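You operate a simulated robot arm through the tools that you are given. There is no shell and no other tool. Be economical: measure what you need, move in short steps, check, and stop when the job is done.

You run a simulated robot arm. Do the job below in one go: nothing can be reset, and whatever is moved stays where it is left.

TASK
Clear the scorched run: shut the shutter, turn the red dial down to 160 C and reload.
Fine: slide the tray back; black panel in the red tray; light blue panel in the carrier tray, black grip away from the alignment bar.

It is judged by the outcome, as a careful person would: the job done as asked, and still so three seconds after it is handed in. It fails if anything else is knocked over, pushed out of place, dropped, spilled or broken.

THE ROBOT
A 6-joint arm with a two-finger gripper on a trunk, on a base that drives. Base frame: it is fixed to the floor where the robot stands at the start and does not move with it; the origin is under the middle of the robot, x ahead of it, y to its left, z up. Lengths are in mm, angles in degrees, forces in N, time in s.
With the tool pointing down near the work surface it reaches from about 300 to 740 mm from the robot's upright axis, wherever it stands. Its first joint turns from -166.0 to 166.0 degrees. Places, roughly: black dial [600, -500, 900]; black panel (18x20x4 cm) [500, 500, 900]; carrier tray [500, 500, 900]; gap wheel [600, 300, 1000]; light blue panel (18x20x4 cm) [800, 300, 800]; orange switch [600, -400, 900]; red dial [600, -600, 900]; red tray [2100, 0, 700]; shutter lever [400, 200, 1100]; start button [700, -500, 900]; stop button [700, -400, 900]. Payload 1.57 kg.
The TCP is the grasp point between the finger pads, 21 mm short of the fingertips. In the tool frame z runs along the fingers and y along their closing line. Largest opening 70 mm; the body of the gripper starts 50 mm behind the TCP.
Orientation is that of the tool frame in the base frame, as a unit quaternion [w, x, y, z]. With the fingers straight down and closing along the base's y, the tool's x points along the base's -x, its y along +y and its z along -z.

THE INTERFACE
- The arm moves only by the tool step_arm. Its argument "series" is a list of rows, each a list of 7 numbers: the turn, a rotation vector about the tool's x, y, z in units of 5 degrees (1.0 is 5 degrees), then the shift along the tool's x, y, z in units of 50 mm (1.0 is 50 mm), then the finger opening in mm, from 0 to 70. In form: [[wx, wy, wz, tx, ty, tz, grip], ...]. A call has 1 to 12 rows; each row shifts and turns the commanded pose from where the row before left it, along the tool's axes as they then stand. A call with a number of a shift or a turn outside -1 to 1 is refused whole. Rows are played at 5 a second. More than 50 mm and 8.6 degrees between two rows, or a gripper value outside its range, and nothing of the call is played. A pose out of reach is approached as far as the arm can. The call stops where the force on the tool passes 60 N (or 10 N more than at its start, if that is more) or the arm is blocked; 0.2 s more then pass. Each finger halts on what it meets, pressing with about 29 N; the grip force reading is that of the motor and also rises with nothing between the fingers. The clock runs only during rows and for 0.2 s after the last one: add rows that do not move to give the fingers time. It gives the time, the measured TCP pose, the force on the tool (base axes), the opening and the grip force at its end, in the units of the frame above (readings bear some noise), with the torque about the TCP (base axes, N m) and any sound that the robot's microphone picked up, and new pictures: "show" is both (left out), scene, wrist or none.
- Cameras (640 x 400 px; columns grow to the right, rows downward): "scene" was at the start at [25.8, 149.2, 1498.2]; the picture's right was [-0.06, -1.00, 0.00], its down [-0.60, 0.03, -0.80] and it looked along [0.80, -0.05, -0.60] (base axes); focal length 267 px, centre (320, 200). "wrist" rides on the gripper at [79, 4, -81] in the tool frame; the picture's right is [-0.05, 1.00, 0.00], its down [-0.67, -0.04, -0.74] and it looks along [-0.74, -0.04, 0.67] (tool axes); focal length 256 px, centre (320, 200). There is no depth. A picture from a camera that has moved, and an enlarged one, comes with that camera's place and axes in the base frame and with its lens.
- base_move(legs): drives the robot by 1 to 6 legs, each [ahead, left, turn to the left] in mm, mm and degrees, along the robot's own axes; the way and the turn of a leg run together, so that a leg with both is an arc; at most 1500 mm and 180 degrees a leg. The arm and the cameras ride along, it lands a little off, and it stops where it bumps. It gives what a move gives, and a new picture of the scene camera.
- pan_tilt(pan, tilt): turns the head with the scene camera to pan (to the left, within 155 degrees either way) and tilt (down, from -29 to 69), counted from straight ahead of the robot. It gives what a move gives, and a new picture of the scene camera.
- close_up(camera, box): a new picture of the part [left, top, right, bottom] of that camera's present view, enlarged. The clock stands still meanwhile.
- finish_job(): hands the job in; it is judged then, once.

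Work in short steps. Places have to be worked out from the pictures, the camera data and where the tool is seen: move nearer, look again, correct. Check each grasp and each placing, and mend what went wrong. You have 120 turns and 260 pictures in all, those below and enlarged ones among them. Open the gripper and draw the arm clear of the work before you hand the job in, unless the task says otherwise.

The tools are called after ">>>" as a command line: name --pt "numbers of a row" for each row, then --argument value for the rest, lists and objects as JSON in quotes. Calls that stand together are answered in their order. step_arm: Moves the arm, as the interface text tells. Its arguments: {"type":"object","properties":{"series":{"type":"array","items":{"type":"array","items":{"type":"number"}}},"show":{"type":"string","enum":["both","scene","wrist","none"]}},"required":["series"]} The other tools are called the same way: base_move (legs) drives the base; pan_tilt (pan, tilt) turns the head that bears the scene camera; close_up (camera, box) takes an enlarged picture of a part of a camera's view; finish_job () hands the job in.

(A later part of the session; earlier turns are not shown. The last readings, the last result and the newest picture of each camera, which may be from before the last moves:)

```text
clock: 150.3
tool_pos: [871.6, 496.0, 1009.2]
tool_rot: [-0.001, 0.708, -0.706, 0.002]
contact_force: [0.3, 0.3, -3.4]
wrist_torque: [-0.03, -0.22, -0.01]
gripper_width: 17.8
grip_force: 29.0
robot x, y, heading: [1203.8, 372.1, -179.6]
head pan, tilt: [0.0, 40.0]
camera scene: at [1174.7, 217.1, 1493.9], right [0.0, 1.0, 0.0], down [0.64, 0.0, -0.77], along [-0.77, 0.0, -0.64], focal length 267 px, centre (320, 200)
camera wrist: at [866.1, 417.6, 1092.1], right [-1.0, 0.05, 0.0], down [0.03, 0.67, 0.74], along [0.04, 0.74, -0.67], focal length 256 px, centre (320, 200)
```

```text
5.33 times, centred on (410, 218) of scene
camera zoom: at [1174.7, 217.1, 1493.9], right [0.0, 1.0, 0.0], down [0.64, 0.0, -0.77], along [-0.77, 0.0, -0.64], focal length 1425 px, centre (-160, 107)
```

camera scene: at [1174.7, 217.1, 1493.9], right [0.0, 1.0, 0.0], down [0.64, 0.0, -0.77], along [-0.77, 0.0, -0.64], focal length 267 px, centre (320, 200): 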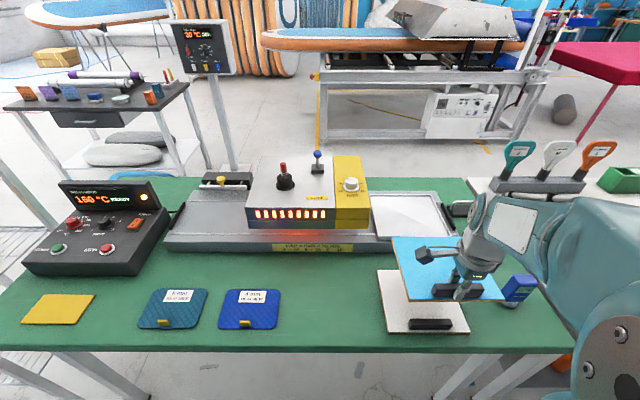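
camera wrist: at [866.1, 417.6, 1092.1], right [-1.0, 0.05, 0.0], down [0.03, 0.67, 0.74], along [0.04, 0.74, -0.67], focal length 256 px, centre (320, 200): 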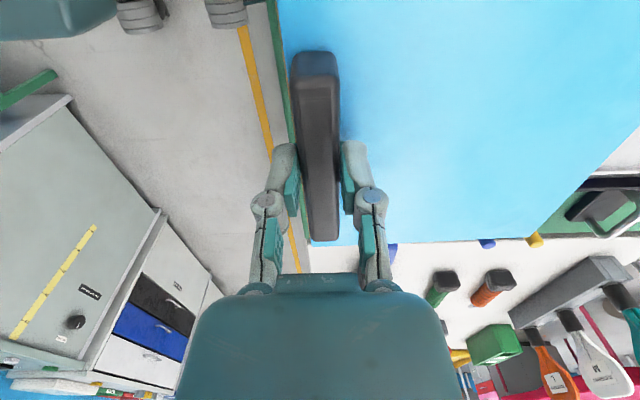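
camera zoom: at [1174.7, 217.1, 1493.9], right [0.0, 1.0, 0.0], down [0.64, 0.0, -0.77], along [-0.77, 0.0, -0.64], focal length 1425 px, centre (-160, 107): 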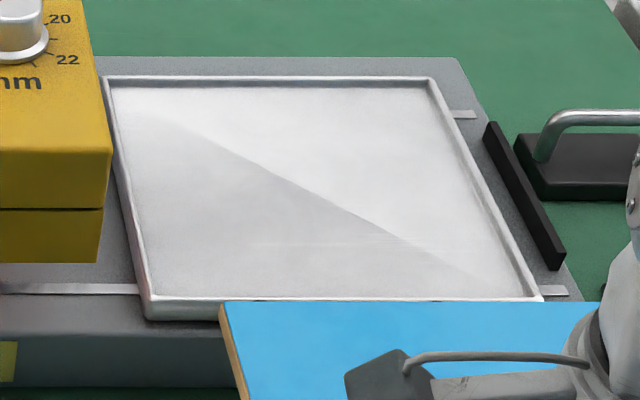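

Measured, the tray spans y ≈ 395–624, x ≈ 412–632 and apparently hasn't moved; I'll test it again after loading. I carry the panel over it, aiming for TCP (598, 503).

>>> step_arm --pt "0 0 0 -0.14 0.9 0 5" --pt "0 0 0 0 0.9 0 5" --pt "0 0 0 0 0.9 0 5" --pt "0 0 0 0 0.9 0 5" --pt "0 0 0 0 0.9 0 5" --pt "0 0 0 0 0.97 0 5" --pt "0 0 0 0 0 0.5 5" --pt "0 0 0 0 0 0.5 5" --pt "0 0 0 0 0 0 5" --pt "0 0 0 0 0 0 5" --show "both"

>>> close_up --camera "scene" --box '[345, 175, 473, 255]'

```text
clock: 152.6
tool_pos: [595.7, 500.2, 956.6]
tool_rot: [0.0, 0.709, -0.706, 0.002]
contact_force: [-0.8, -0.5, -3.4]
wrist_torque: [0.0, -0.2, 0.0]
gripper_width: 17.5
grip_force: 28.8
robot x, y, heading: [1200.2, 375.6, -179.6]
head pan, tilt: [0.0, 40.0]
camera scene: at [1173.2, 217.3, 1493.9], right [0.0, 1.0, 0.0], down [0.64, 0.0, -0.76], along [-0.76, 0.0, -0.64], focal length 267 px, centre (320, 200)
camera wrist: at [591.1, 422.0, 1037.8], right [-1.0, 0.05, 0.0], down [0.03, 0.67, 0.74], along [0.04, 0.74, -0.67], focal length 256 px, centre (320, 200)
```

scene: 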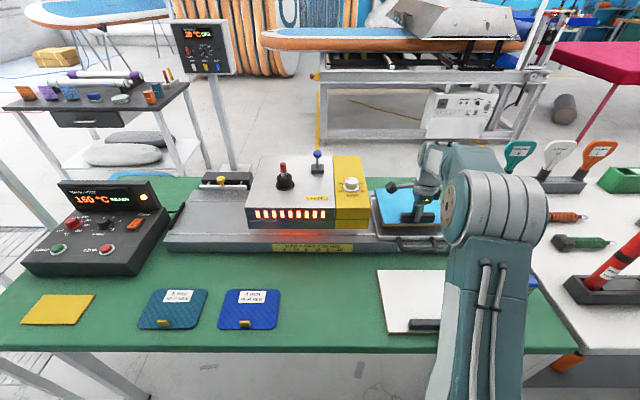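
wrist: 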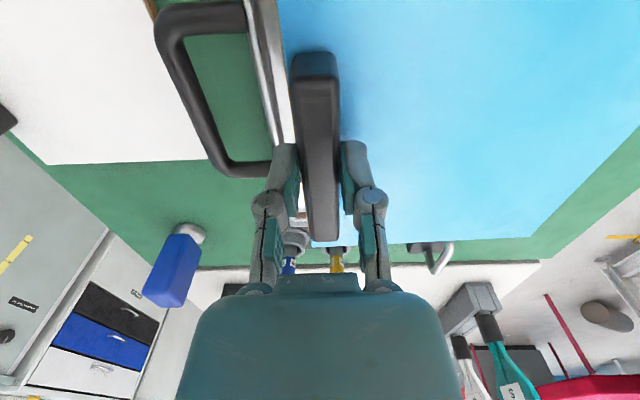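

```text
5.00 times, centred on (409, 215) of scene
camera zoom: at [1173.2, 217.3, 1493.9], right [0.0, 1.0, 0.0], down [0.64, 0.0, -0.76], along [-0.76, 0.0, -0.64], focal length 1336 px, centre (-125, 125)
```

zoom: 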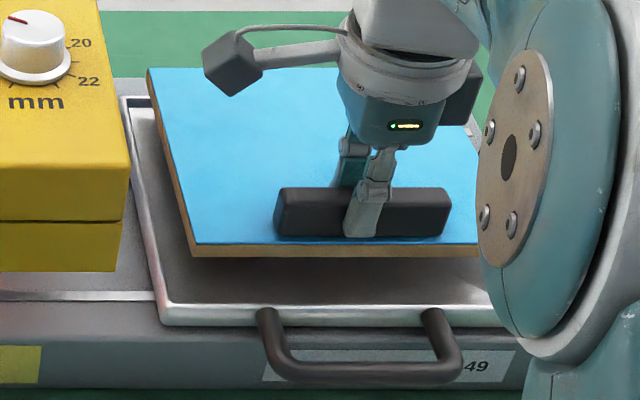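

Panel outline lies inside the tray's with ~8–14 mm to spare all round. I lower it gently.

>>> step_arm --pt "0 0 0 -0.04 0 0.3 5" --pt "0 0 0 0 0 0.2 5" --pt "0 0 0 0 0 0.08 5" --pt "0 0 0 0 0 0.06 5" --pt "0 0 0 0 0 0 5" --show "wrist"

>>> close_up --camera "scene" --box '[345, 175, 473, 255]'

```text
clock: 153.8
tool_pos: [596.9, 505.2, 925.8]
tool_rot: [0.001, 0.708, -0.706, 0.001]
contact_force: [2.8, -0.7, 9.6]
wrist_torque: [-0.29, -0.04, 0.01]
gripper_width: 17.7
grip_force: 28.5
robot x, y, heading: [1202.0, 372.2, -180.0]
head pan, tilt: [0.0, 40.0]
camera wrist: at [593.0, 425.6, 1007.6], right [-1.0, 0.05, 0.0], down [0.03, 0.67, 0.74], along [0.04, 0.74, -0.67], focal length 256 px, centre (320, 200)
```

wrist: 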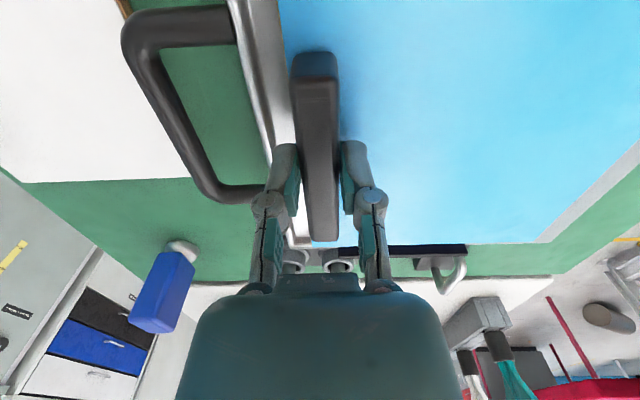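

```text
5.00 times, centred on (409, 215) of scene
camera zoom: at [1174.3, 217.0, 1493.9], right [0.0, 1.0, 0.0], down [0.64, 0.0, -0.77], along [-0.77, 0.0, -0.64], focal length 1336 px, centre (-125, 125)
```

zoom: 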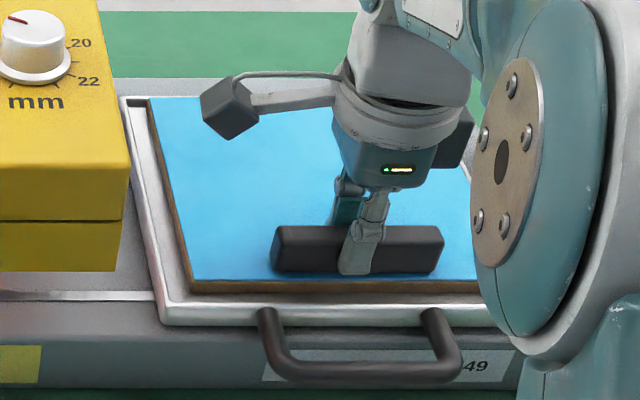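

It touched down at the same height as the old panel did. I check the +y side before releasing.

>>> close_up --camera "wrist" --box '[380, 150, 640, 312]'

```text
2.46 times, centred on (510, 231) of wrist
camera zoom: at [593.0, 425.6, 1007.6], right [-1.0, 0.05, 0.0], down [0.03, 0.67, 0.74], along [0.04, 0.74, -0.67], focal length 630 px, centre (-148, 124)
```

zoom: 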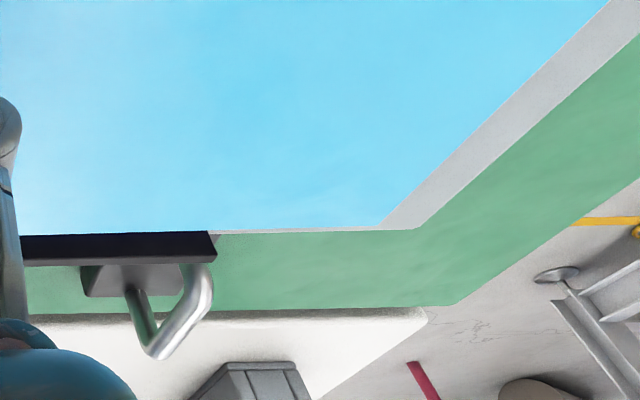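

Geometry says the right edge is near y = 612, inside the wall at ≈620. I nudge 3 mm toward -y to centre, release, and rise.

>>> step_arm --pt "0 0 0 0.06 0 -0.04 5" --pt "0 0 0 0 0 0 34" --pt "0 0 0 0 0 0 34" --pt "0 0 0 0 0 -0.6 34" --pt "0 0 0 0 0 -0.8 34" --pt "0 0 0 0 -0.8 -0.4 34" --pt "0 0 0 0 -0.9 0 34" --pt "0 0 0 0 -0.9 0 34" --pt "0 0 0 0.8 -0.5 0 34" --pt "0 0 0 0.9 0 0 34" --pt "0 0 0 0.9 0 0 34" --pt "0 0 0 0.9 0 0 34" --show "scene"

>>> close_up --camera "scene" --box '[345, 175, 473, 255]'

```text
clock: 156.3
tool_pos: [753.4, 325.4, 1020.0]
tool_rot: [-0.001, 0.707, -0.707, 0.001]
contact_force: [-0.1, 0.5, -0.3]
wrist_torque: [0.0, -0.01, 0.04]
gripper_width: 33.9
grip_force: 0.0
robot x, y, heading: [1199.3, 371.6, -179.9]
head pan, tilt: [0.0, 40.0]
camera scene: at [1174.3, 215.1, 1493.7], right [0.0, 1.0, 0.0], down [0.64, 0.0, -0.77], along [-0.77, 0.0, -0.64], focal length 267 px, centre (320, 200)
```

scene: 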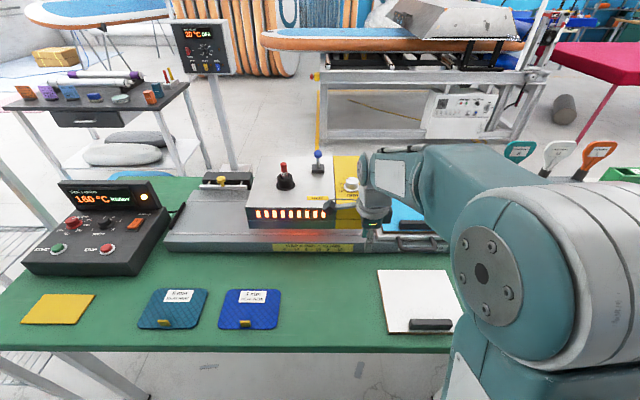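

```text
5.00 times, centred on (409, 215) of scene
camera zoom: at [1174.3, 215.1, 1493.7], right [0.0, 1.0, 0.0], down [0.64, 0.0, -0.77], along [-0.77, 0.0, -0.64], focal length 1336 px, centre (-125, 125)
```

zoom: 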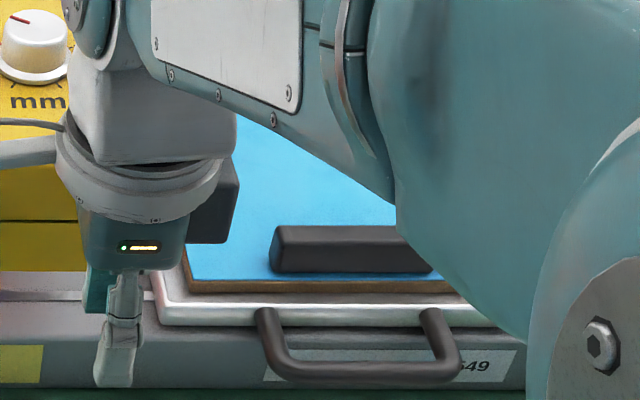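

I retract the arm higher for a clear view.

>>> step_arm --pt "0 0 0 0.7 -0.5 -0.4 34" --pt "0 0 0 0.7 -0.5 -0.4 34" --pt "0 0 0 0.7 -0.5 -0.4 34" --pt "0 0 0 0.7 -0.5 -0.4 34" --pt "0 0 0 0.7 0 -0.6 34" --pt "0 0 0 0.7 0 -0.6 34" --pt "0 0 0 0 0 0 34" --show "scene"

>>> close_up --camera "scene" --box '[345, 175, 473, 255]'

```text
clock: 157.9
tool_pos: [856.1, 114.7, 1158.5]
tool_rot: [0.0, 0.708, -0.706, 0.002]
contact_force: [1.0, -0.1, -0.5]
wrist_torque: [0.01, 0.01, -0.01]
gripper_width: 34.0
grip_force: 0.3
robot x, y, heading: [1201.0, 368.1, -179.8]
head pan, tilt: [0.0, 40.0]
camera scene: at [1174.7, 215.2, 1493.7], right [0.0, 1.0, 0.0], down [0.64, 0.0, -0.77], along [-0.77, 0.0, -0.64], focal length 267 px, centre (320, 200)
```

scene: 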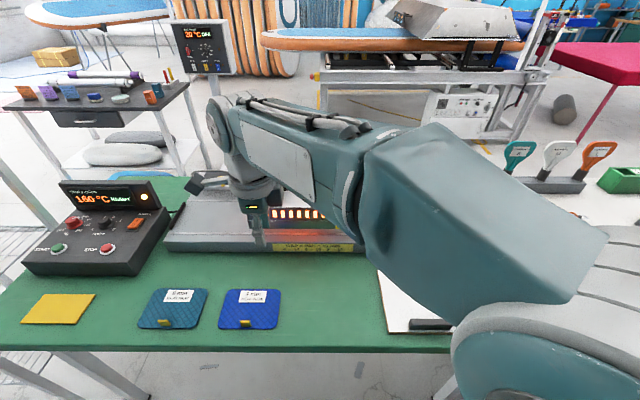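

```text
5.00 times, centred on (409, 215) of scene
camera zoom: at [1174.7, 215.2, 1493.7], right [0.0, 1.0, 0.0], down [0.64, 0.0, -0.77], along [-0.77, 0.0, -0.64], focal length 1336 px, centre (-125, 125)
```

zoom: 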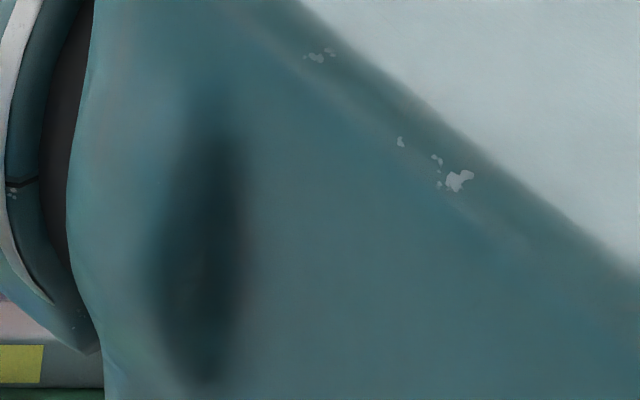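

The arm blocks the view on this side; I swing it to +y instead.

>>> step_arm --pt "0 0 0 -0.95 0 0 34" --pt "0 0 0 -0.95 0 0 34" --pt "0 0 0 -0.95 0 0 34" --pt "0 0 0 -0.95 0 0 34" --pt "0 0 0 -0.95 0 0 34" --pt "0 0 0 -0.95 0 0 34" --pt "0 0 0 -0.95 0 0 34" --pt "0 0 0 -0.95 0 0 34" --pt "0 0 0 -0.95 0 0 34" --pt "0 0 0 0 0 0 34" --show "wrist"

>>> close_up --camera "scene" --box '[345, 175, 473, 255]'

```text
clock: 160.2
tool_pos: [853.1, 543.0, 1157.1]
tool_rot: [0.0, 0.708, -0.706, 0.002]
contact_force: [-0.6, 0.0, 0.2]
wrist_torque: [-0.01, -0.02, -0.02]
gripper_width: 34.2
grip_force: 0.0
robot x, y, heading: [1206.0, 370.1, -179.8]
head pan, tilt: [0.0, 40.0]
camera wrist: at [847.9, 464.9, 1239.9], right [-1.0, 0.05, 0.0], down [0.03, 0.67, 0.74], along [0.04, 0.74, -0.67], focal length 256 px, centre (320, 200)
```

wrist: 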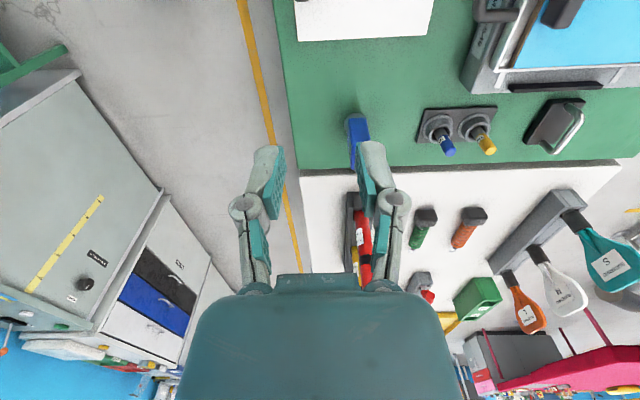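

```text
5.00 times, centred on (409, 215) of scene
camera zoom: at [1174.8, 217.3, 1494.0], right [0.0, 1.0, 0.0], down [0.64, 0.0, -0.77], along [-0.77, 0.0, -0.64], focal length 1336 px, centre (-125, 125)
```

zoom: 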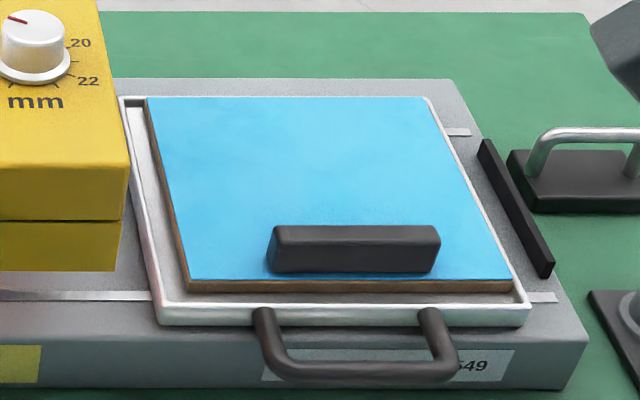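

The panel sits properly inside the tray, grip on the +x side, away from the silver bar. There's still a ~15 mm gap to the end stop, so I go back into the handle loop to test with a slow, sustained push.

>>> step_arm --pt "0 0 0 0.25 0.75 0.5 0" --pt "0 0 0 0.25 0.75 0.5 0" --pt "0 0 0 0.25 0.75 0.5 0" --pt "0 0 0 0 0.9 0.4 0" --pt "0 0 0 0 0.88 0.4 0" --pt "0 0 0 0 0 0.8 0" --pt "0 0 0 0 0 0.8 0" --pt "0 0 0 0 0 0.8 0" --pt "0 0 0 0 0 0.5 0" --pt "0 0 0 0 0 0 0" --show "wrist"

>>> close_up --camera "scene" --box '[345, 175, 473, 255]'

```text
clock: 162.3
tool_pos: [650.2, 505.6, 896.6]
tool_rot: [-0.001, 0.709, -0.705, 0.002]
contact_force: [0.0, 1.0, -1.0]
wrist_torque: [-0.02, 0.0, -0.02]
gripper_width: 0.2
grip_force: 28.7
robot x, y, heading: [1201.1, 369.6, -179.9]
head pan, tilt: [0.0, 40.0]
camera wrist: at [644.6, 426.5, 979.3], right [-1.0, 0.05, 0.0], down [0.03, 0.67, 0.74], along [0.04, 0.74, -0.67], focal length 256 px, centre (320, 200)
```

wrist: 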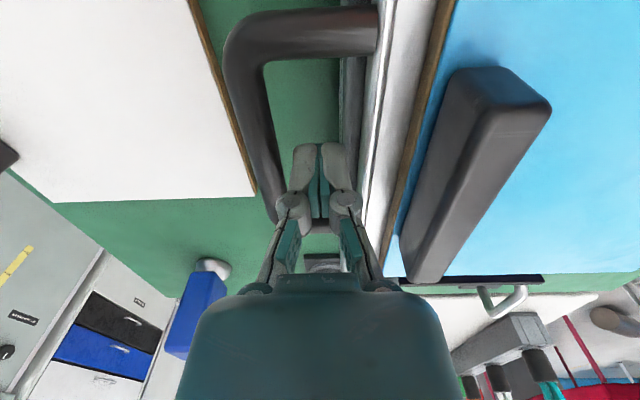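

```text
5.00 times, centred on (409, 215) of scene
camera zoom: at [1173.6, 217.3, 1493.9], right [0.0, 1.0, 0.0], down [0.64, 0.0, -0.77], along [-0.77, 0.0, -0.64], focal length 1336 px, centre (-125, 125)
```

zoom: 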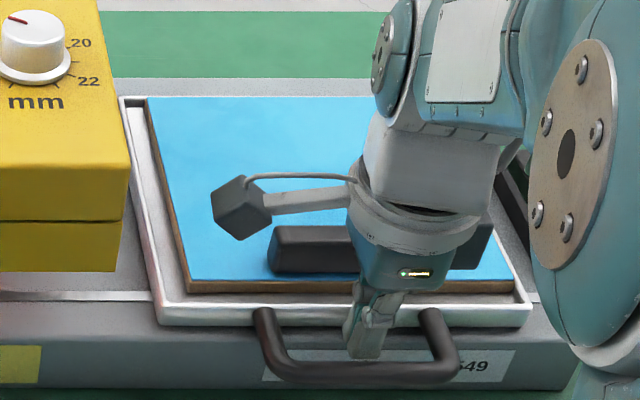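

I lower to handle height and push slowly toward +y in 2 mm steps with pauses.

>>> step_arm --pt "0 0 0 0 0 0.16 0" --pt "0 0 0 -0.5 0 0 0" --pt "0 0 0 -0.1 0 0 0" --pt "0 0 0 -0.04 0 0 0" --pt "0 0 0 -0.04 0 0 0" --pt "0 0 0 -0.04 0 0 0" --pt "0 0 0 -0.04 0 0 0" --pt "0 0 0 0 0 0 0" --pt "0 0 0 0 0 0 0" --pt "0 0 0 0 0 0 0" --pt "0 0 0 0 0 0 0" --pt "0 0 0 0 0 0 0" --show "none"

>>> close_up --camera "scene" --box '[345, 175, 473, 255]'

```text
clock: 165.1
tool_pos: [649.6, 539.1, 890.1]
tool_rot: [0.005, 0.71, -0.704, 0.009]
contact_force: [7.6, -48.0, 18.2]
wrist_torque: [-0.15, -0.3, -0.18]
gripper_width: 6.0
grip_force: 28.7
robot x, y, heading: [1202.3, 371.1, -179.6]
head pan, tilt: [0.0, 40.0]
stopped in row 12: the force on the tool passed its limit at 60 N (the readings are from after the stop); the commanded pose is now the measured one
```

```text
5.00 times, centred on (409, 215) of scene
camera zoom: at [1176.1, 207.6, 1493.1], right [-0.01, 1.0, 0.01], down [0.64, 0.01, -0.77], along [-0.77, 0.0, -0.64], focal length 1336 px, centre (-125, 125)
```

zoom: 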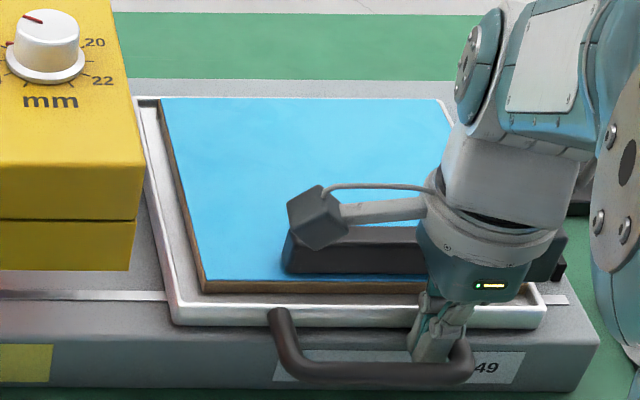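

Still rigid toward +y even at a sustained 50 N, so the tray is at its hard end there. I now test gently toward -y on the other leg of the loop.

>>> step_arm --pt "0 0 0 0.6 0 0 0" --pt "0 0 0 0.6 0 0 0" --pt "0 0 0 0.1 0 0 0" --pt "0 0 0 0.04 0 0 0" --pt "0 0 0 0.04 0 0 0" --pt "0 0 0 0.04 0 0 0" --pt "0 0 0 0 0 0 0" --pt "0 0 0 0 0 0 0" --show "none"

>>> close_up --camera "scene" --box '[345, 175, 473, 255]'

```text
clock: 166.9
tool_pos: [649.5, 476.2, 890.1]
tool_rot: [0.003, 0.709, -0.705, 0.007]
contact_force: [0.4, 0.3, 0.3]
wrist_torque: [0.06, 0.01, 0.01]
gripper_width: 0.0
grip_force: 28.8
robot x, y, heading: [1200.2, 372.9, -179.7]
head pan, tilt: [0.0, 40.0]
```

```text
5.00 times, centred on (409, 215) of scene
camera zoom: at [1173.8, 217.1, 1493.9], right [0.0, 1.0, 0.0], down [0.64, 0.0, -0.77], along [-0.77, 0.0, -0.64], focal length 1336 px, centre (-125, 125)
```

zoom: 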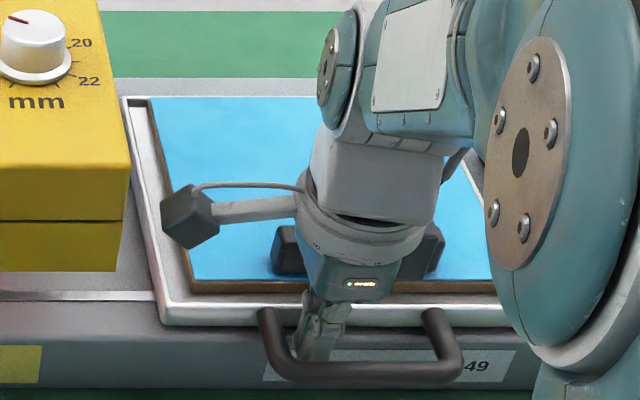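

No contact yet at y = 476. The camera has only ~19 mm to the yellow gate, so I push just 8 mm further.

>>> step_arm --pt "0 0 0 0.06 0 0 0" --pt "0 0 0 0.04 0 0 0" --pt "0 0 0 0.04 0 0 0" --pt "0 0 0 0.04 0 0 0" --pt "0 0 0 0 0 0 0" --pt "0 0 0 0 0 0 0" --show "none"

>>> close_up --camera "scene" --box '[345, 175, 473, 255]'

```text
clock: 168.3
tool_pos: [649.8, 465.2, 889.7]
tool_rot: [0.004, 0.708, -0.706, 0.006]
contact_force: [0.1, 1.5, 0.0]
wrist_torque: [0.01, 0.0, 0.02]
gripper_width: 0.1
grip_force: 28.8
robot x, y, heading: [1202.5, 371.7, -179.8]
head pan, tilt: [0.0, 40.0]
```

```text
5.00 times, centred on (409, 215) of scene
camera zoom: at [1173.7, 217.0, 1493.9], right [0.0, 1.0, 0.0], down [0.64, 0.0, -0.77], along [-0.77, 0.0, -0.64], focal length 1336 px, centre (-125, 125)
```

zoom: 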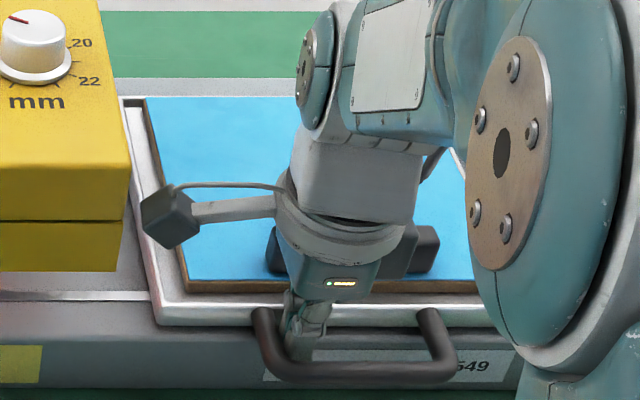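

The tray slides freely toward -y (about 1.5 N), while +y is a hard end. So the tray now stands at the run-out end, and "back" must mean returning it through the hood to the loading end with the alignment bar. I withdraw and reorient the tool (camera toward the robot) so the wrist can pass along the hood.

>>> step_arm --pt "0 0 0 -0.3 0 0 0" --pt "0 0 0 0 0 -0.8 0" --pt "0 0 0 0 0 -0.8 0" --pt "0 0 0 0 -0.9 -0.4 0" --pt "0 0 0 0 -0.9 -0.4 0" --pt "0 0 0 0 -0.9 0 0" --pt "0 0 0 0 -0.9 0 0" --pt "0 0 -1 0 0 0 0" --pt "0 0 -1 0 0 0 0" --pt "0 0 -1 0 0 0 0" --pt "0 0 -1 0 0 0 0" --pt "0 0 -1 0 0 0 0" --show "none"

>>> step_arm --pt "0 0 -1 0 0 0 0" --pt "0 0 -1 0 0 0 0" --pt "0 0 -1 0 0 0 0" --pt "0 0 -1 0 0 0 0" --pt "0 0 -1 0 0 0 0" --pt "0 0 -1 0 0 0 0" --pt "0 0 -1 0 0 0 0" --pt "0 0 -1 0 0 0 0" --pt "0 0 -1 0 0 0 0" --pt "0 0 -1 0 0 0 0" --pt "0 0 -1 0 0 0 0" --pt "0 0 -1 0 0 0 0" --show "none"

>>> base_move --legs '[[0, 230, 0]]'

```text
clock: 170.9
tool_pos: [830.0, 482.5, 1008.5]
tool_rot: [0.004, 0.845, -0.534, 0.006]
contact_force: [0.1, 0.5, 0.0]
wrist_torque: [0.04, 0.01, 0.01]
gripper_width: 0.0
grip_force: 28.3
robot x, y, heading: [1206.7, 369.8, -179.8]
head pan, tilt: [0.0, 40.0]
```

```text
clock: 173.5
tool_pos: [830.3, 483.0, 1010.1]
tool_rot: [0.006, 0.999, -0.04, 0.002]
contact_force: [0.0, -0.8, -0.8]
wrist_torque: [-0.02, 0.01, -0.01]
gripper_width: 0.0
grip_force: 28.4
robot x, y, heading: [1205.9, 378.7, -179.8]
head pan, tilt: [0.0, 40.0]
```

```text
clock: 175.3
tool_pos: [831.2, 261.7, 1009.0]
tool_rot: [0.011, 0.999, -0.04, 0.003]
contact_force: [-0.4, 0.2, -0.4]
wrist_torque: [-0.02, -0.04, 0.03]
gripper_width: 0.0
grip_force: 29.1
robot x, y, heading: [1202.5, 145.4, -179.2]
head pan, tilt: [0.0, 40.0]
camera scene: at [1176.5, -1.1, 1494.9], right [-0.01, 1.0, -0.01], down [0.64, 0.0, -0.77], along [-0.77, -0.01, -0.64], focal length 267 px, centre (320, 200)
```

scene: 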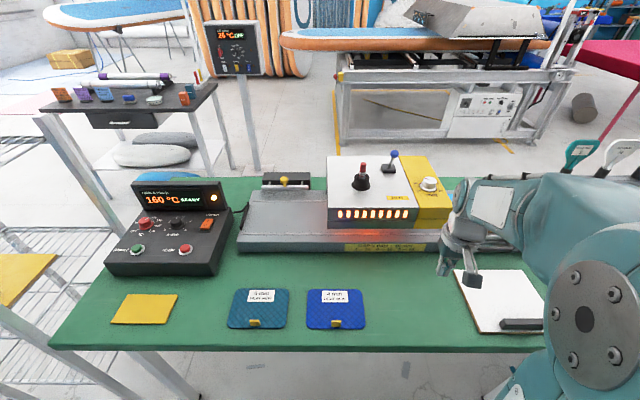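

I inspect the hood's underside clearance and the loading end before pushing.

>>> close_up --camera "scene" --box '[230, 150, 470, 270]'

>>> close_up --camera "wrist" --box '[0, 0, 640, 400]'

```text
2.67 times, centred on (350, 210) of scene
camera zoom: at [1176.5, -1.1, 1494.9], right [-0.01, 1.0, -0.01], down [0.64, 0.0, -0.77], along [-0.77, -0.01, -0.64], focal length 713 px, centre (240, 173)
```

zoom: 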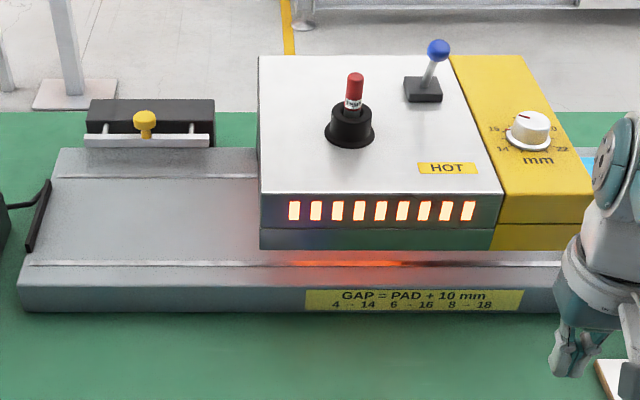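

```text
1.00 times, centred on (320, 200) of wrist (not enlarged: the box is as wide or as high as the picture)
camera zoom: at [908.4, 252.9, 1091.6], right [-0.13, -0.99, 0.02], down [-0.66, 0.1, 0.74], along [-0.74, 0.08, -0.67], focal length 256 px, centre (320, 200)
```

zoom: 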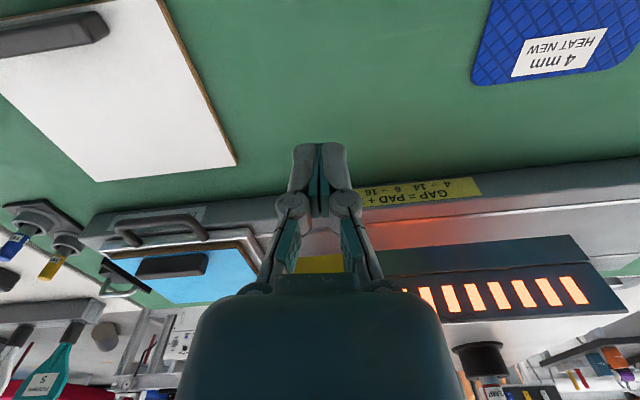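

Hood underside is ≈947 and the grip top ≈926, so the panel passes. I bring the tool beyond the tray handle's +y side and tilt it 35° so the wrist leans back toward the robot.

>>> step_arm --pt "0 0 -0.92 0 0 0 0" --pt "0 0 0 0 -0.95 0 0" --pt "0 0 0 0 -0.95 0 0" --pt "0 0 0 0 -0.95 0 0" --pt "0 0 0 0 -0.95 0 0" --pt "0 0 0 0 -0.95 0 0" --pt "0 0 0 0 -0.95 0 0" --pt "0 0 0 0 -0.9 0 0" --pt "0 0 0 0 0 0 0" --show "none"

>>> step_arm --pt "0 -1 0 0 0 0 0" --pt "0 -1 0 0 0 0 0" --pt "0 -1 0 0 0 0 0" --pt "0 -1 0 0 0 0 0" --pt "0 -1 0 0 0 0 0" --pt "0 -1 0 0 0 0 0" --pt "0 -1 0 0 0 0 0" --pt "0 0 0 0 0 0.6 0" --pt "0 0 0 0 0 0.6 0" --pt "0 0 0 0 0 0 0" --show "both"

```text
clock: 177.3
tool_pos: [827.5, 586.6, 1007.1]
tool_rot: [0.008, 1.0, 0.001, 0.003]
contact_force: [0.0, 0.4, -0.7]
wrist_torque: [-0.01, 0.01, 0.02]
gripper_width: 0.0
grip_force: 28.8
robot x, y, heading: [1204.3, 144.4, -179.5]
head pan, tilt: [0.0, 40.0]
```

```text
clock: 179.5
tool_pos: [795.3, 586.6, 957.4]
tool_rot: [0.008, 0.954, -0.002, -0.299]
contact_force: [0.6, 0.7, 0.1]
wrist_torque: [-0.02, 0.03, 0.01]
gripper_width: 0.0
grip_force: 28.6
robot x, y, heading: [1206.4, 141.5, -179.5]
head pan, tilt: [0.0, 40.0]
camera scene: at [1176.3, -8.8, 1494.1], right [-0.01, 1.0, 0.0], down [0.64, 0.0, -0.77], along [-0.77, -0.01, -0.64], focal length 267 px, centre (320, 200)
camera wrist: at [905.8, 582.7, 978.8], right [-0.04, -1.0, 0.05], down [-0.12, 0.05, 0.99], along [-0.99, 0.04, -0.12], focal length 256 px, centre (320, 200)
```

scene: 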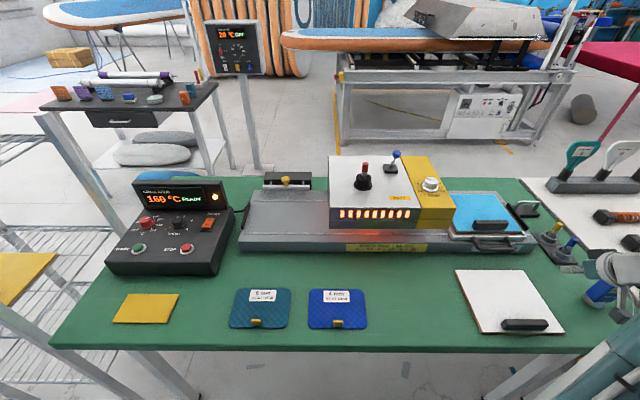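
wrist: 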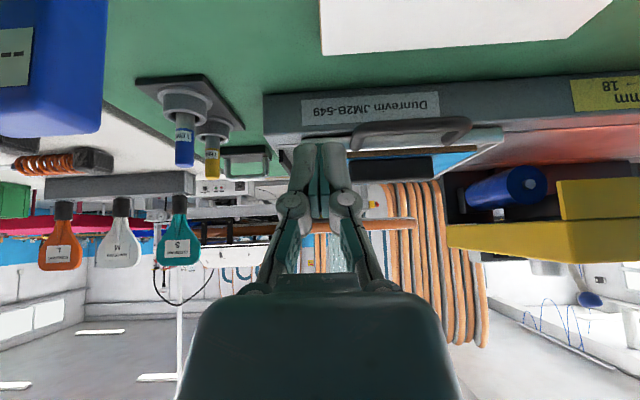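

From this low view there's a blue roller inside the yellow gate (the gap roller). I enlarge it, since it decides whether the grip can pass.

>>> close_up --camera "wrist" --box '[330, 90, 640, 270]'

```text
2.06 times, centred on (485, 180) of wrist
camera zoom: at [905.8, 582.7, 978.8], right [-0.04, -1.0, 0.05], down [-0.12, 0.05, 0.99], along [-0.99, 0.04, -0.12], focal length 528 px, centre (-21, 241)
```

zoom: 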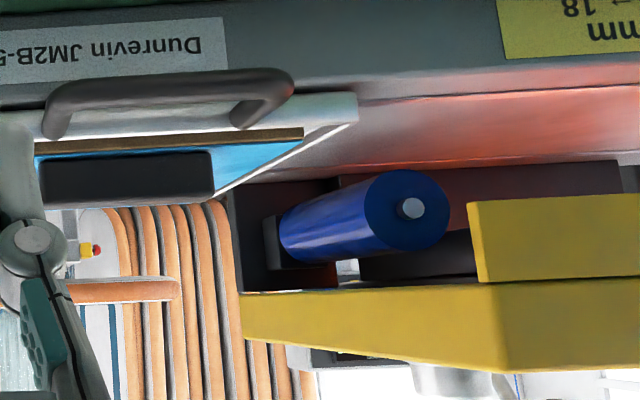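

The roller ends short of the grip's x, and the bare plate fits under it — so the run goes from the alignment-bar end to here, confirming "slide back" means back to that loading end. I bring the fingers down beside the handle's +y leg.

>>> step_arm --pt "0 0 0 -0.33 0 0.67 0" --pt "0 0 0 -0.33 0 0.67 0" --pt "0 0 0 -0.33 0 0.67 0" --pt "0 0 0 -0.33 0 0.6 0" --pt "0 0 0 0 0 0 0" --show "both"

>>> close_up --camera "scene" --box '[420, 180, 580, 280]'

```text
clock: 180.7
tool_pos: [667.2, 583.6, 885.3]
tool_rot: [0.007, 0.955, -0.002, -0.298]
contact_force: [-0.2, -0.1, 0.4]
wrist_torque: [-0.01, -0.02, 0.0]
gripper_width: 0.3
grip_force: 28.1
robot x, y, heading: [1198.0, 140.4, -179.4]
head pan, tilt: [0.0, 40.0]
camera scene: at [1175.7, -8.8, 1494.1], right [-0.01, 1.0, 0.0], down [0.64, 0.0, -0.77], along [-0.77, -0.01, -0.64], focal length 267 px, centre (320, 200)
camera wrist: at [777.8, 579.6, 907.4], right [-0.04, -1.0, 0.05], down [-0.12, 0.05, 0.99], along [-0.99, 0.04, -0.12], focal length 256 px, centre (320, 200)
```

scene: 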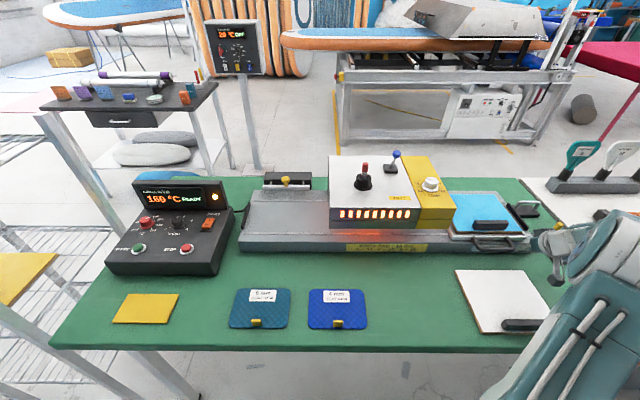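
wrist: 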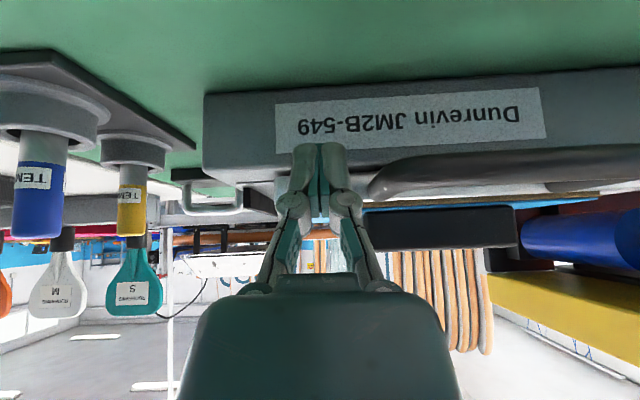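

```text
4.00 times, centred on (500, 230) of scene
camera zoom: at [1175.7, -8.8, 1494.1], right [-0.01, 1.0, 0.0], down [0.64, 0.0, -0.77], along [-0.77, -0.01, -0.64], focal length 1069 px, centre (-400, 80)
```

zoom: 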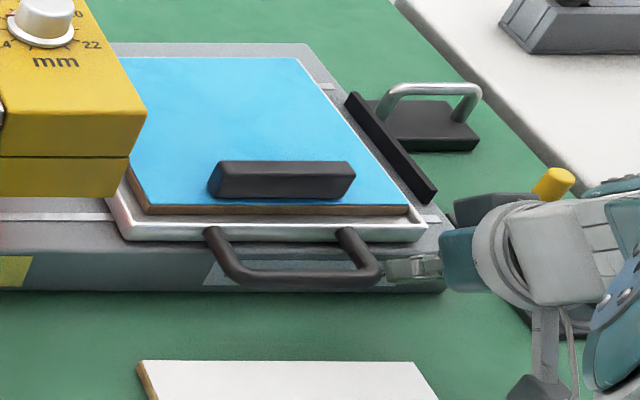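

The fingertip is next to the handle's outer side. I push gently toward -y by 75 mm and check.

>>> step_arm --pt "0 0 0 0 0.3 0 0" --pt "0 0 0 0 0.2 0 0" --pt "0 0 0 0 0.2 0 0" --pt "0 0 0 0 0.2 0 0" --pt "0 0 0 0 0.2 0 0" --pt "0 0 0 0 0.2 0 0" --pt "0 0 0 0 0.2 0 0" --pt "0 0 0 0 0 0 0" --show "wrist"

>>> close_up --camera "scene" --box '[400, 170, 560, 270]'

```text
clock: 182.5
tool_pos: [667.5, 510.0, 887.4]
tool_rot: [0.008, 0.954, -0.001, -0.3]
contact_force: [-0.3, 0.0, -0.3]
wrist_torque: [0.02, 0.01, 0.04]
gripper_width: 0.2
grip_force: 29.1
robot x, y, heading: [1201.6, 144.1, -179.5]
head pan, tilt: [0.0, 40.0]
camera wrist: at [778.7, 505.6, 909.6], right [-0.04, -1.0, 0.05], down [-0.12, 0.05, 0.99], along [-0.99, 0.04, -0.12], focal length 256 px, centre (320, 200)
```

wrist: 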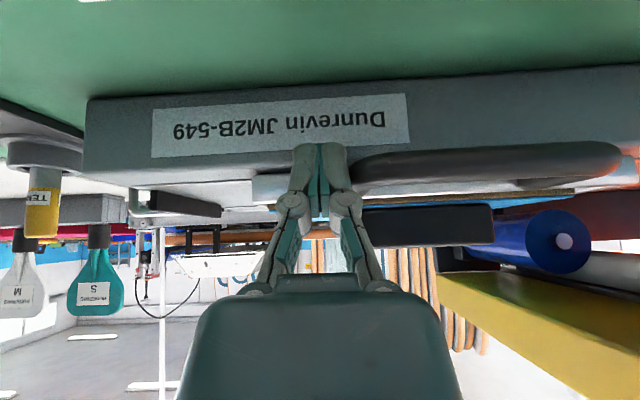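

```text
4.00 times, centred on (480, 220) of scene
camera zoom: at [1175.8, -9.4, 1494.1], right [-0.01, 1.0, 0.0], down [0.64, 0.0, -0.77], along [-0.77, -0.01, -0.64], focal length 1069 px, centre (-320, 120)
```

zoom: 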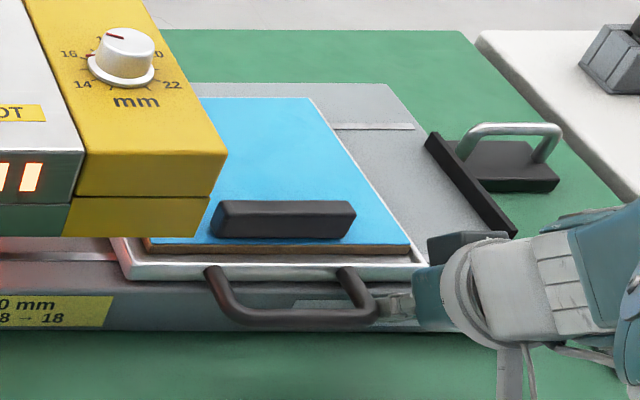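

The tray slides with practically no force. I continue in small steps, since the plate now comes to the roller.

>>> step_arm --pt "0 0 0 0 0.2 0 0" --pt "0 0 0 0 0.2 0 0" --pt "0 0 0 0 0.2 0 0" --pt "0 0 0 0 0.2 0 0" --pt "0 0 0 0 0.2 0 0" --pt "0 0 0 0 0.2 0 0" --pt "0 0 0 0 0 0 0" --show "wrist"

>>> close_up --camera "scene" --box '[380, 170, 540, 270]'

```text
clock: 184.1
tool_pos: [668.6, 447.4, 887.7]
tool_rot: [0.007, 0.954, -0.002, -0.299]
contact_force: [-0.3, 0.0, 0.6]
wrist_torque: [0.03, -0.02, 0.0]
gripper_width: 0.2
grip_force: 28.4
robot x, y, heading: [1200.9, 141.6, -179.6]
head pan, tilt: [0.0, 40.0]
camera wrist: at [778.1, 444.8, 910.2], right [-0.04, -1.0, 0.04], down [-0.12, 0.05, 0.99], along [-0.99, 0.04, -0.12], focal length 256 px, centre (320, 200)
```

wrist: 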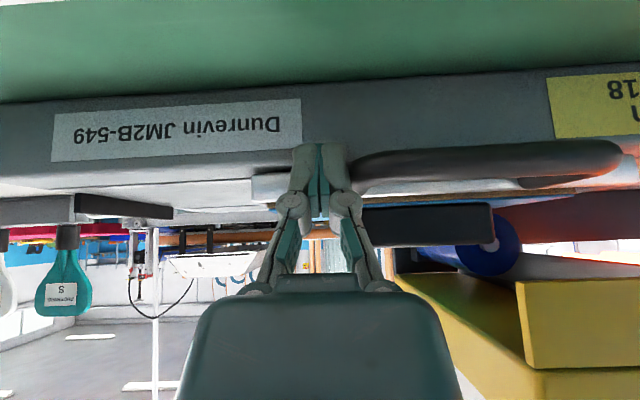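

```text
4.00 times, centred on (460, 220) of scene
camera zoom: at [1175.9, -9.7, 1494.0], right [-0.01, 1.0, 0.0], down [0.64, 0.0, -0.77], along [-0.77, -0.01, -0.64], focal length 1069 px, centre (-240, 120)
```

zoom: 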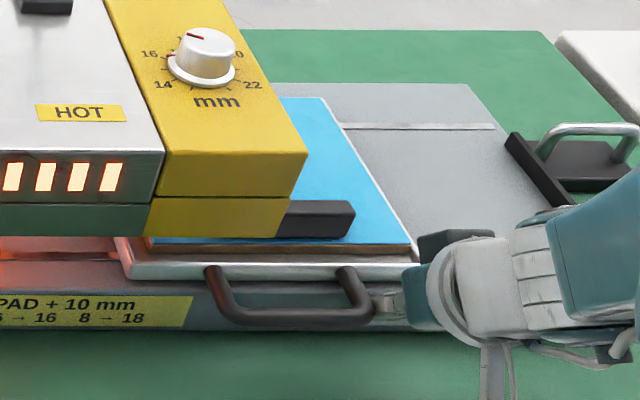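

No resistance; the grip passes in front of the roller. I continue.

>>> step_arm --pt "0 0 0 0 0.25 0 0" --pt "0 0 0 0 0.25 0 0" --pt "0 0 0 0 0.25 0 0" --pt "0 0 0 0 0.25 0 0" --pt "0 0 0 0 0.25 0 0" --pt "0 0 0 0 0.25 0 0" --pt "0 0 0 0 0.25 0 0" --pt "0 0 0 0 0.25 0 0" --pt "0 0 0 0 0.25 0 0" --pt "0 0 0 0 0 0 0" --show "wrist"

>>> close_up --camera "scene" --box '[320, 160, 500, 270]'

```text
clock: 186.3
tool_pos: [667.5, 335.4, 891.0]
tool_rot: [0.007, 0.954, -0.001, -0.298]
contact_force: [-0.2, 0.0, -0.1]
wrist_torque: [0.0, 0.02, -0.03]
gripper_width: 0.1
grip_force: 28.9
robot x, y, heading: [1203.1, 142.2, -179.5]
head pan, tilt: [0.0, 40.0]
camera wrist: at [777.6, 331.9, 913.2], right [-0.04, -1.0, 0.04], down [-0.12, 0.05, 0.99], along [-0.99, 0.04, -0.12], focal length 256 px, centre (320, 200)
```

wrist: 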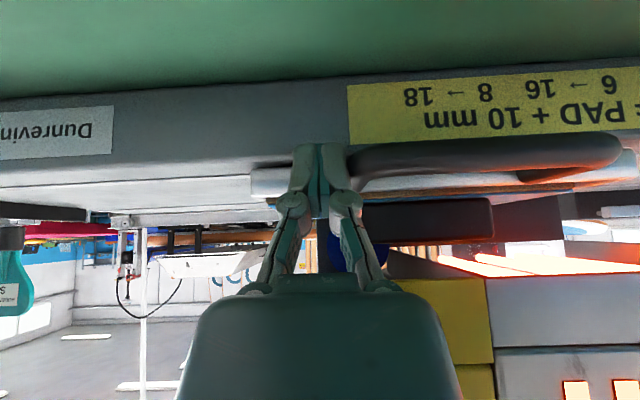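

```text
3.56 times, centred on (410, 215) of scene
camera zoom: at [1175.9, -10.5, 1494.0], right [-0.01, 1.0, 0.0], down [0.64, 0.0, -0.77], along [-0.77, -0.01, -0.64], focal length 950 px, centre (0, 147)
```

zoom: 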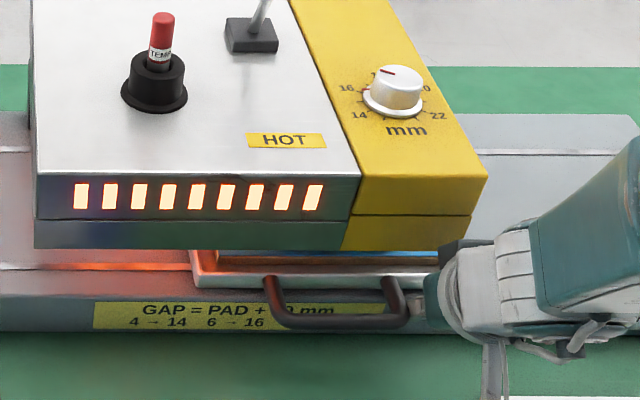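

It glides under the hood. Something glows there, so I enlarge to check whether the shutter really covers the heater.

>>> close_up --camera "wrist" --box '[400, 170, 640, 320]'

```text
2.67 times, centred on (520, 245) of wrist
camera zoom: at [777.6, 331.9, 913.2], right [-0.04, -1.0, 0.04], down [-0.12, 0.05, 0.99], along [-0.99, 0.04, -0.12], focal length 683 px, centre (-213, 80)
```

zoom: 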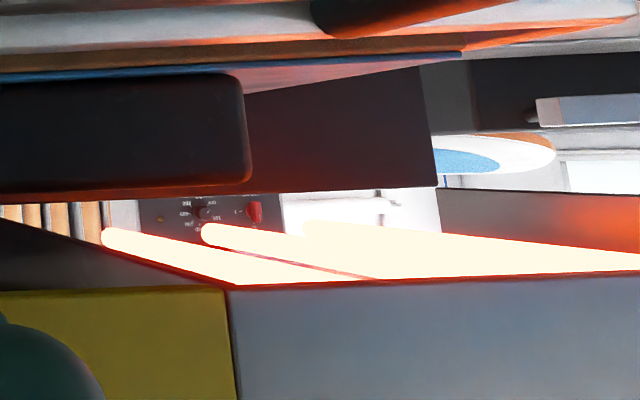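

The heater rods are exposed, so I don't want to dwell here. I push on promptly toward the loading end.

>>> step_arm --pt "0 0 0 0.05 0.4 0.07 0" --pt "0 0 0 0 0.5 0 0" --pt "0 0 0 0 0.5 0 0" --pt "0 0 0 0 0.5 0 0" --pt "0 0 0 0 0.5 0 0" --pt "0 0 0 0 0.5 0 0" --pt "0 0 0 0 0.5 0 0" --pt "0 0 0 0 0.5 0 0" --pt "0 0 0 0 0.5 0 0" --pt "0 0 0 0 0.5 0 0" --pt "0 0 0 0 0.4 0 0" --pt "0 0 0 0 0 0 0" --show "both"

```text
clock: 188.9
tool_pos: [667.4, 68.5, 887.3]
tool_rot: [0.006, 0.954, -0.001, -0.298]
contact_force: [0.4, -0.2, -0.7]
wrist_torque: [0.03, 0.0, 0.0]
gripper_width: 0.1
grip_force: 28.4
out of reach, approached as far as the arm can: row 9, 10
robot x, y, heading: [1203.6, 140.5, -179.4]
head pan, tilt: [0.0, 40.0]
camera scene: at [1175.9, -12.8, 1493.7], right [-0.01, 1.0, 0.0], down [0.64, 0.01, -0.77], along [-0.77, 0.0, -0.64], focal length 267 px, centre (320, 200)
camera wrist: at [777.8, 66.0, 911.2], right [-0.04, -1.0, 0.04], down [-0.12, 0.05, 0.99], along [-0.99, 0.04, -0.12], focal length 256 px, centre (320, 200)
```

scene: 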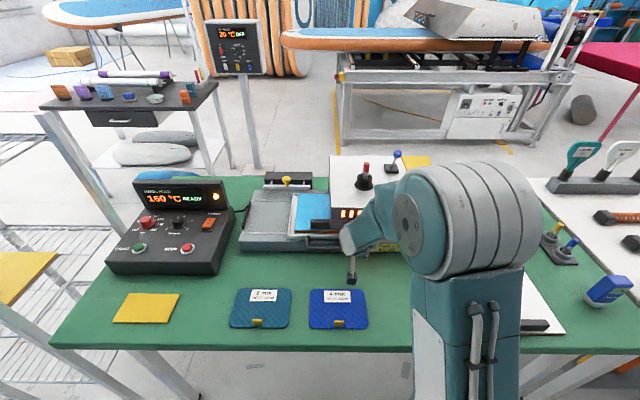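
wrist: 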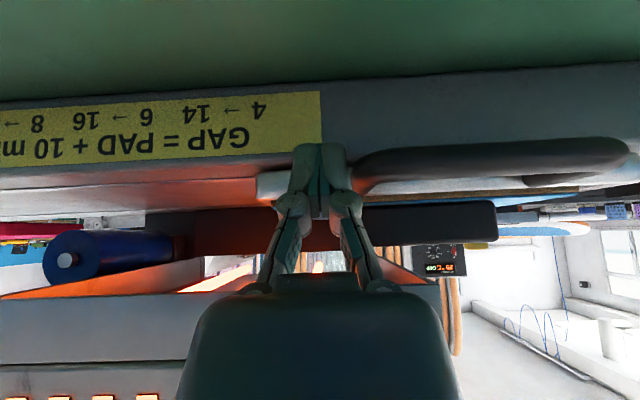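

Half way past the hood. I continue in moderate steps until the tray meets its stop.

>>> step_arm --pt "0 0 0 0 0.3 0 0" --pt "0 0 0 0 0.3 0 0" --pt "0 0 0 0 0.3 0 0" --pt "0 0 0 0 0.3 0 0" --pt "0 0 0 0 0.3 0 0" --pt "0 0 0 0 0.3 0 0" --pt "0 0 0 0 0 0 0" --show "both"

>>> close_up --camera "scene" --box '[230, 160, 410, 270]'

```text
clock: 190.5
tool_pos: [667.3, -20.8, 891.2]
tool_rot: [0.007, 0.955, -0.001, -0.298]
contact_force: [-0.4, -1.1, 0.4]
wrist_torque: [0.04, -0.03, -0.01]
gripper_width: 0.0
grip_force: 28.6
robot x, y, heading: [1202.3, 142.9, -179.3]
head pan, tilt: [0.0, 40.0]
camera scene: at [1175.9, -12.7, 1493.7], right [-0.01, 1.0, 0.0], down [0.64, 0.01, -0.77], along [-0.77, 0.0, -0.64], focal length 267 px, centre (320, 200)
camera wrist: at [778.3, -23.3, 913.0], right [-0.04, -1.0, 0.04], down [-0.12, 0.05, 0.99], along [-0.99, 0.04, -0.12], focal length 256 px, centre (320, 200)
```

scene: 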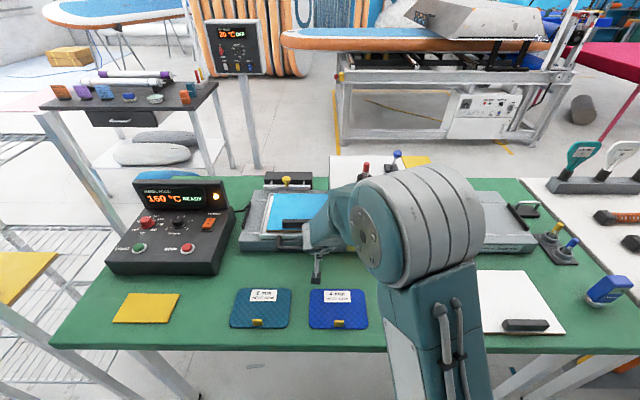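
wrist: 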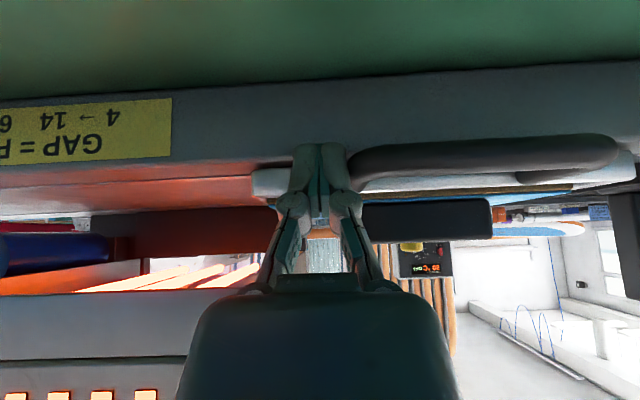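

```text
3.56 times, centred on (320, 215) of scene
camera zoom: at [1175.9, -12.7, 1493.7], right [-0.01, 1.0, 0.0], down [0.64, 0.01, -0.77], along [-0.77, 0.0, -0.64], focal length 950 px, centre (320, 147)
```

zoom: 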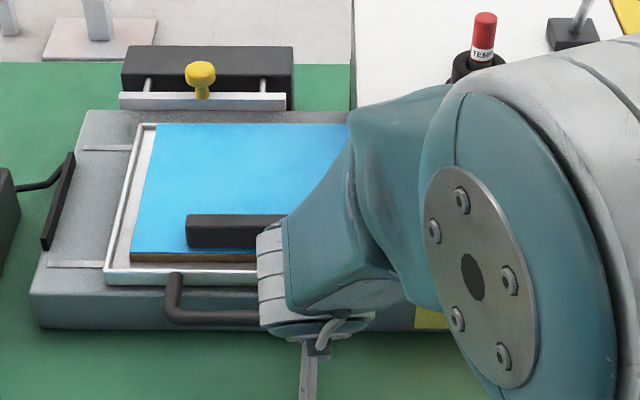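

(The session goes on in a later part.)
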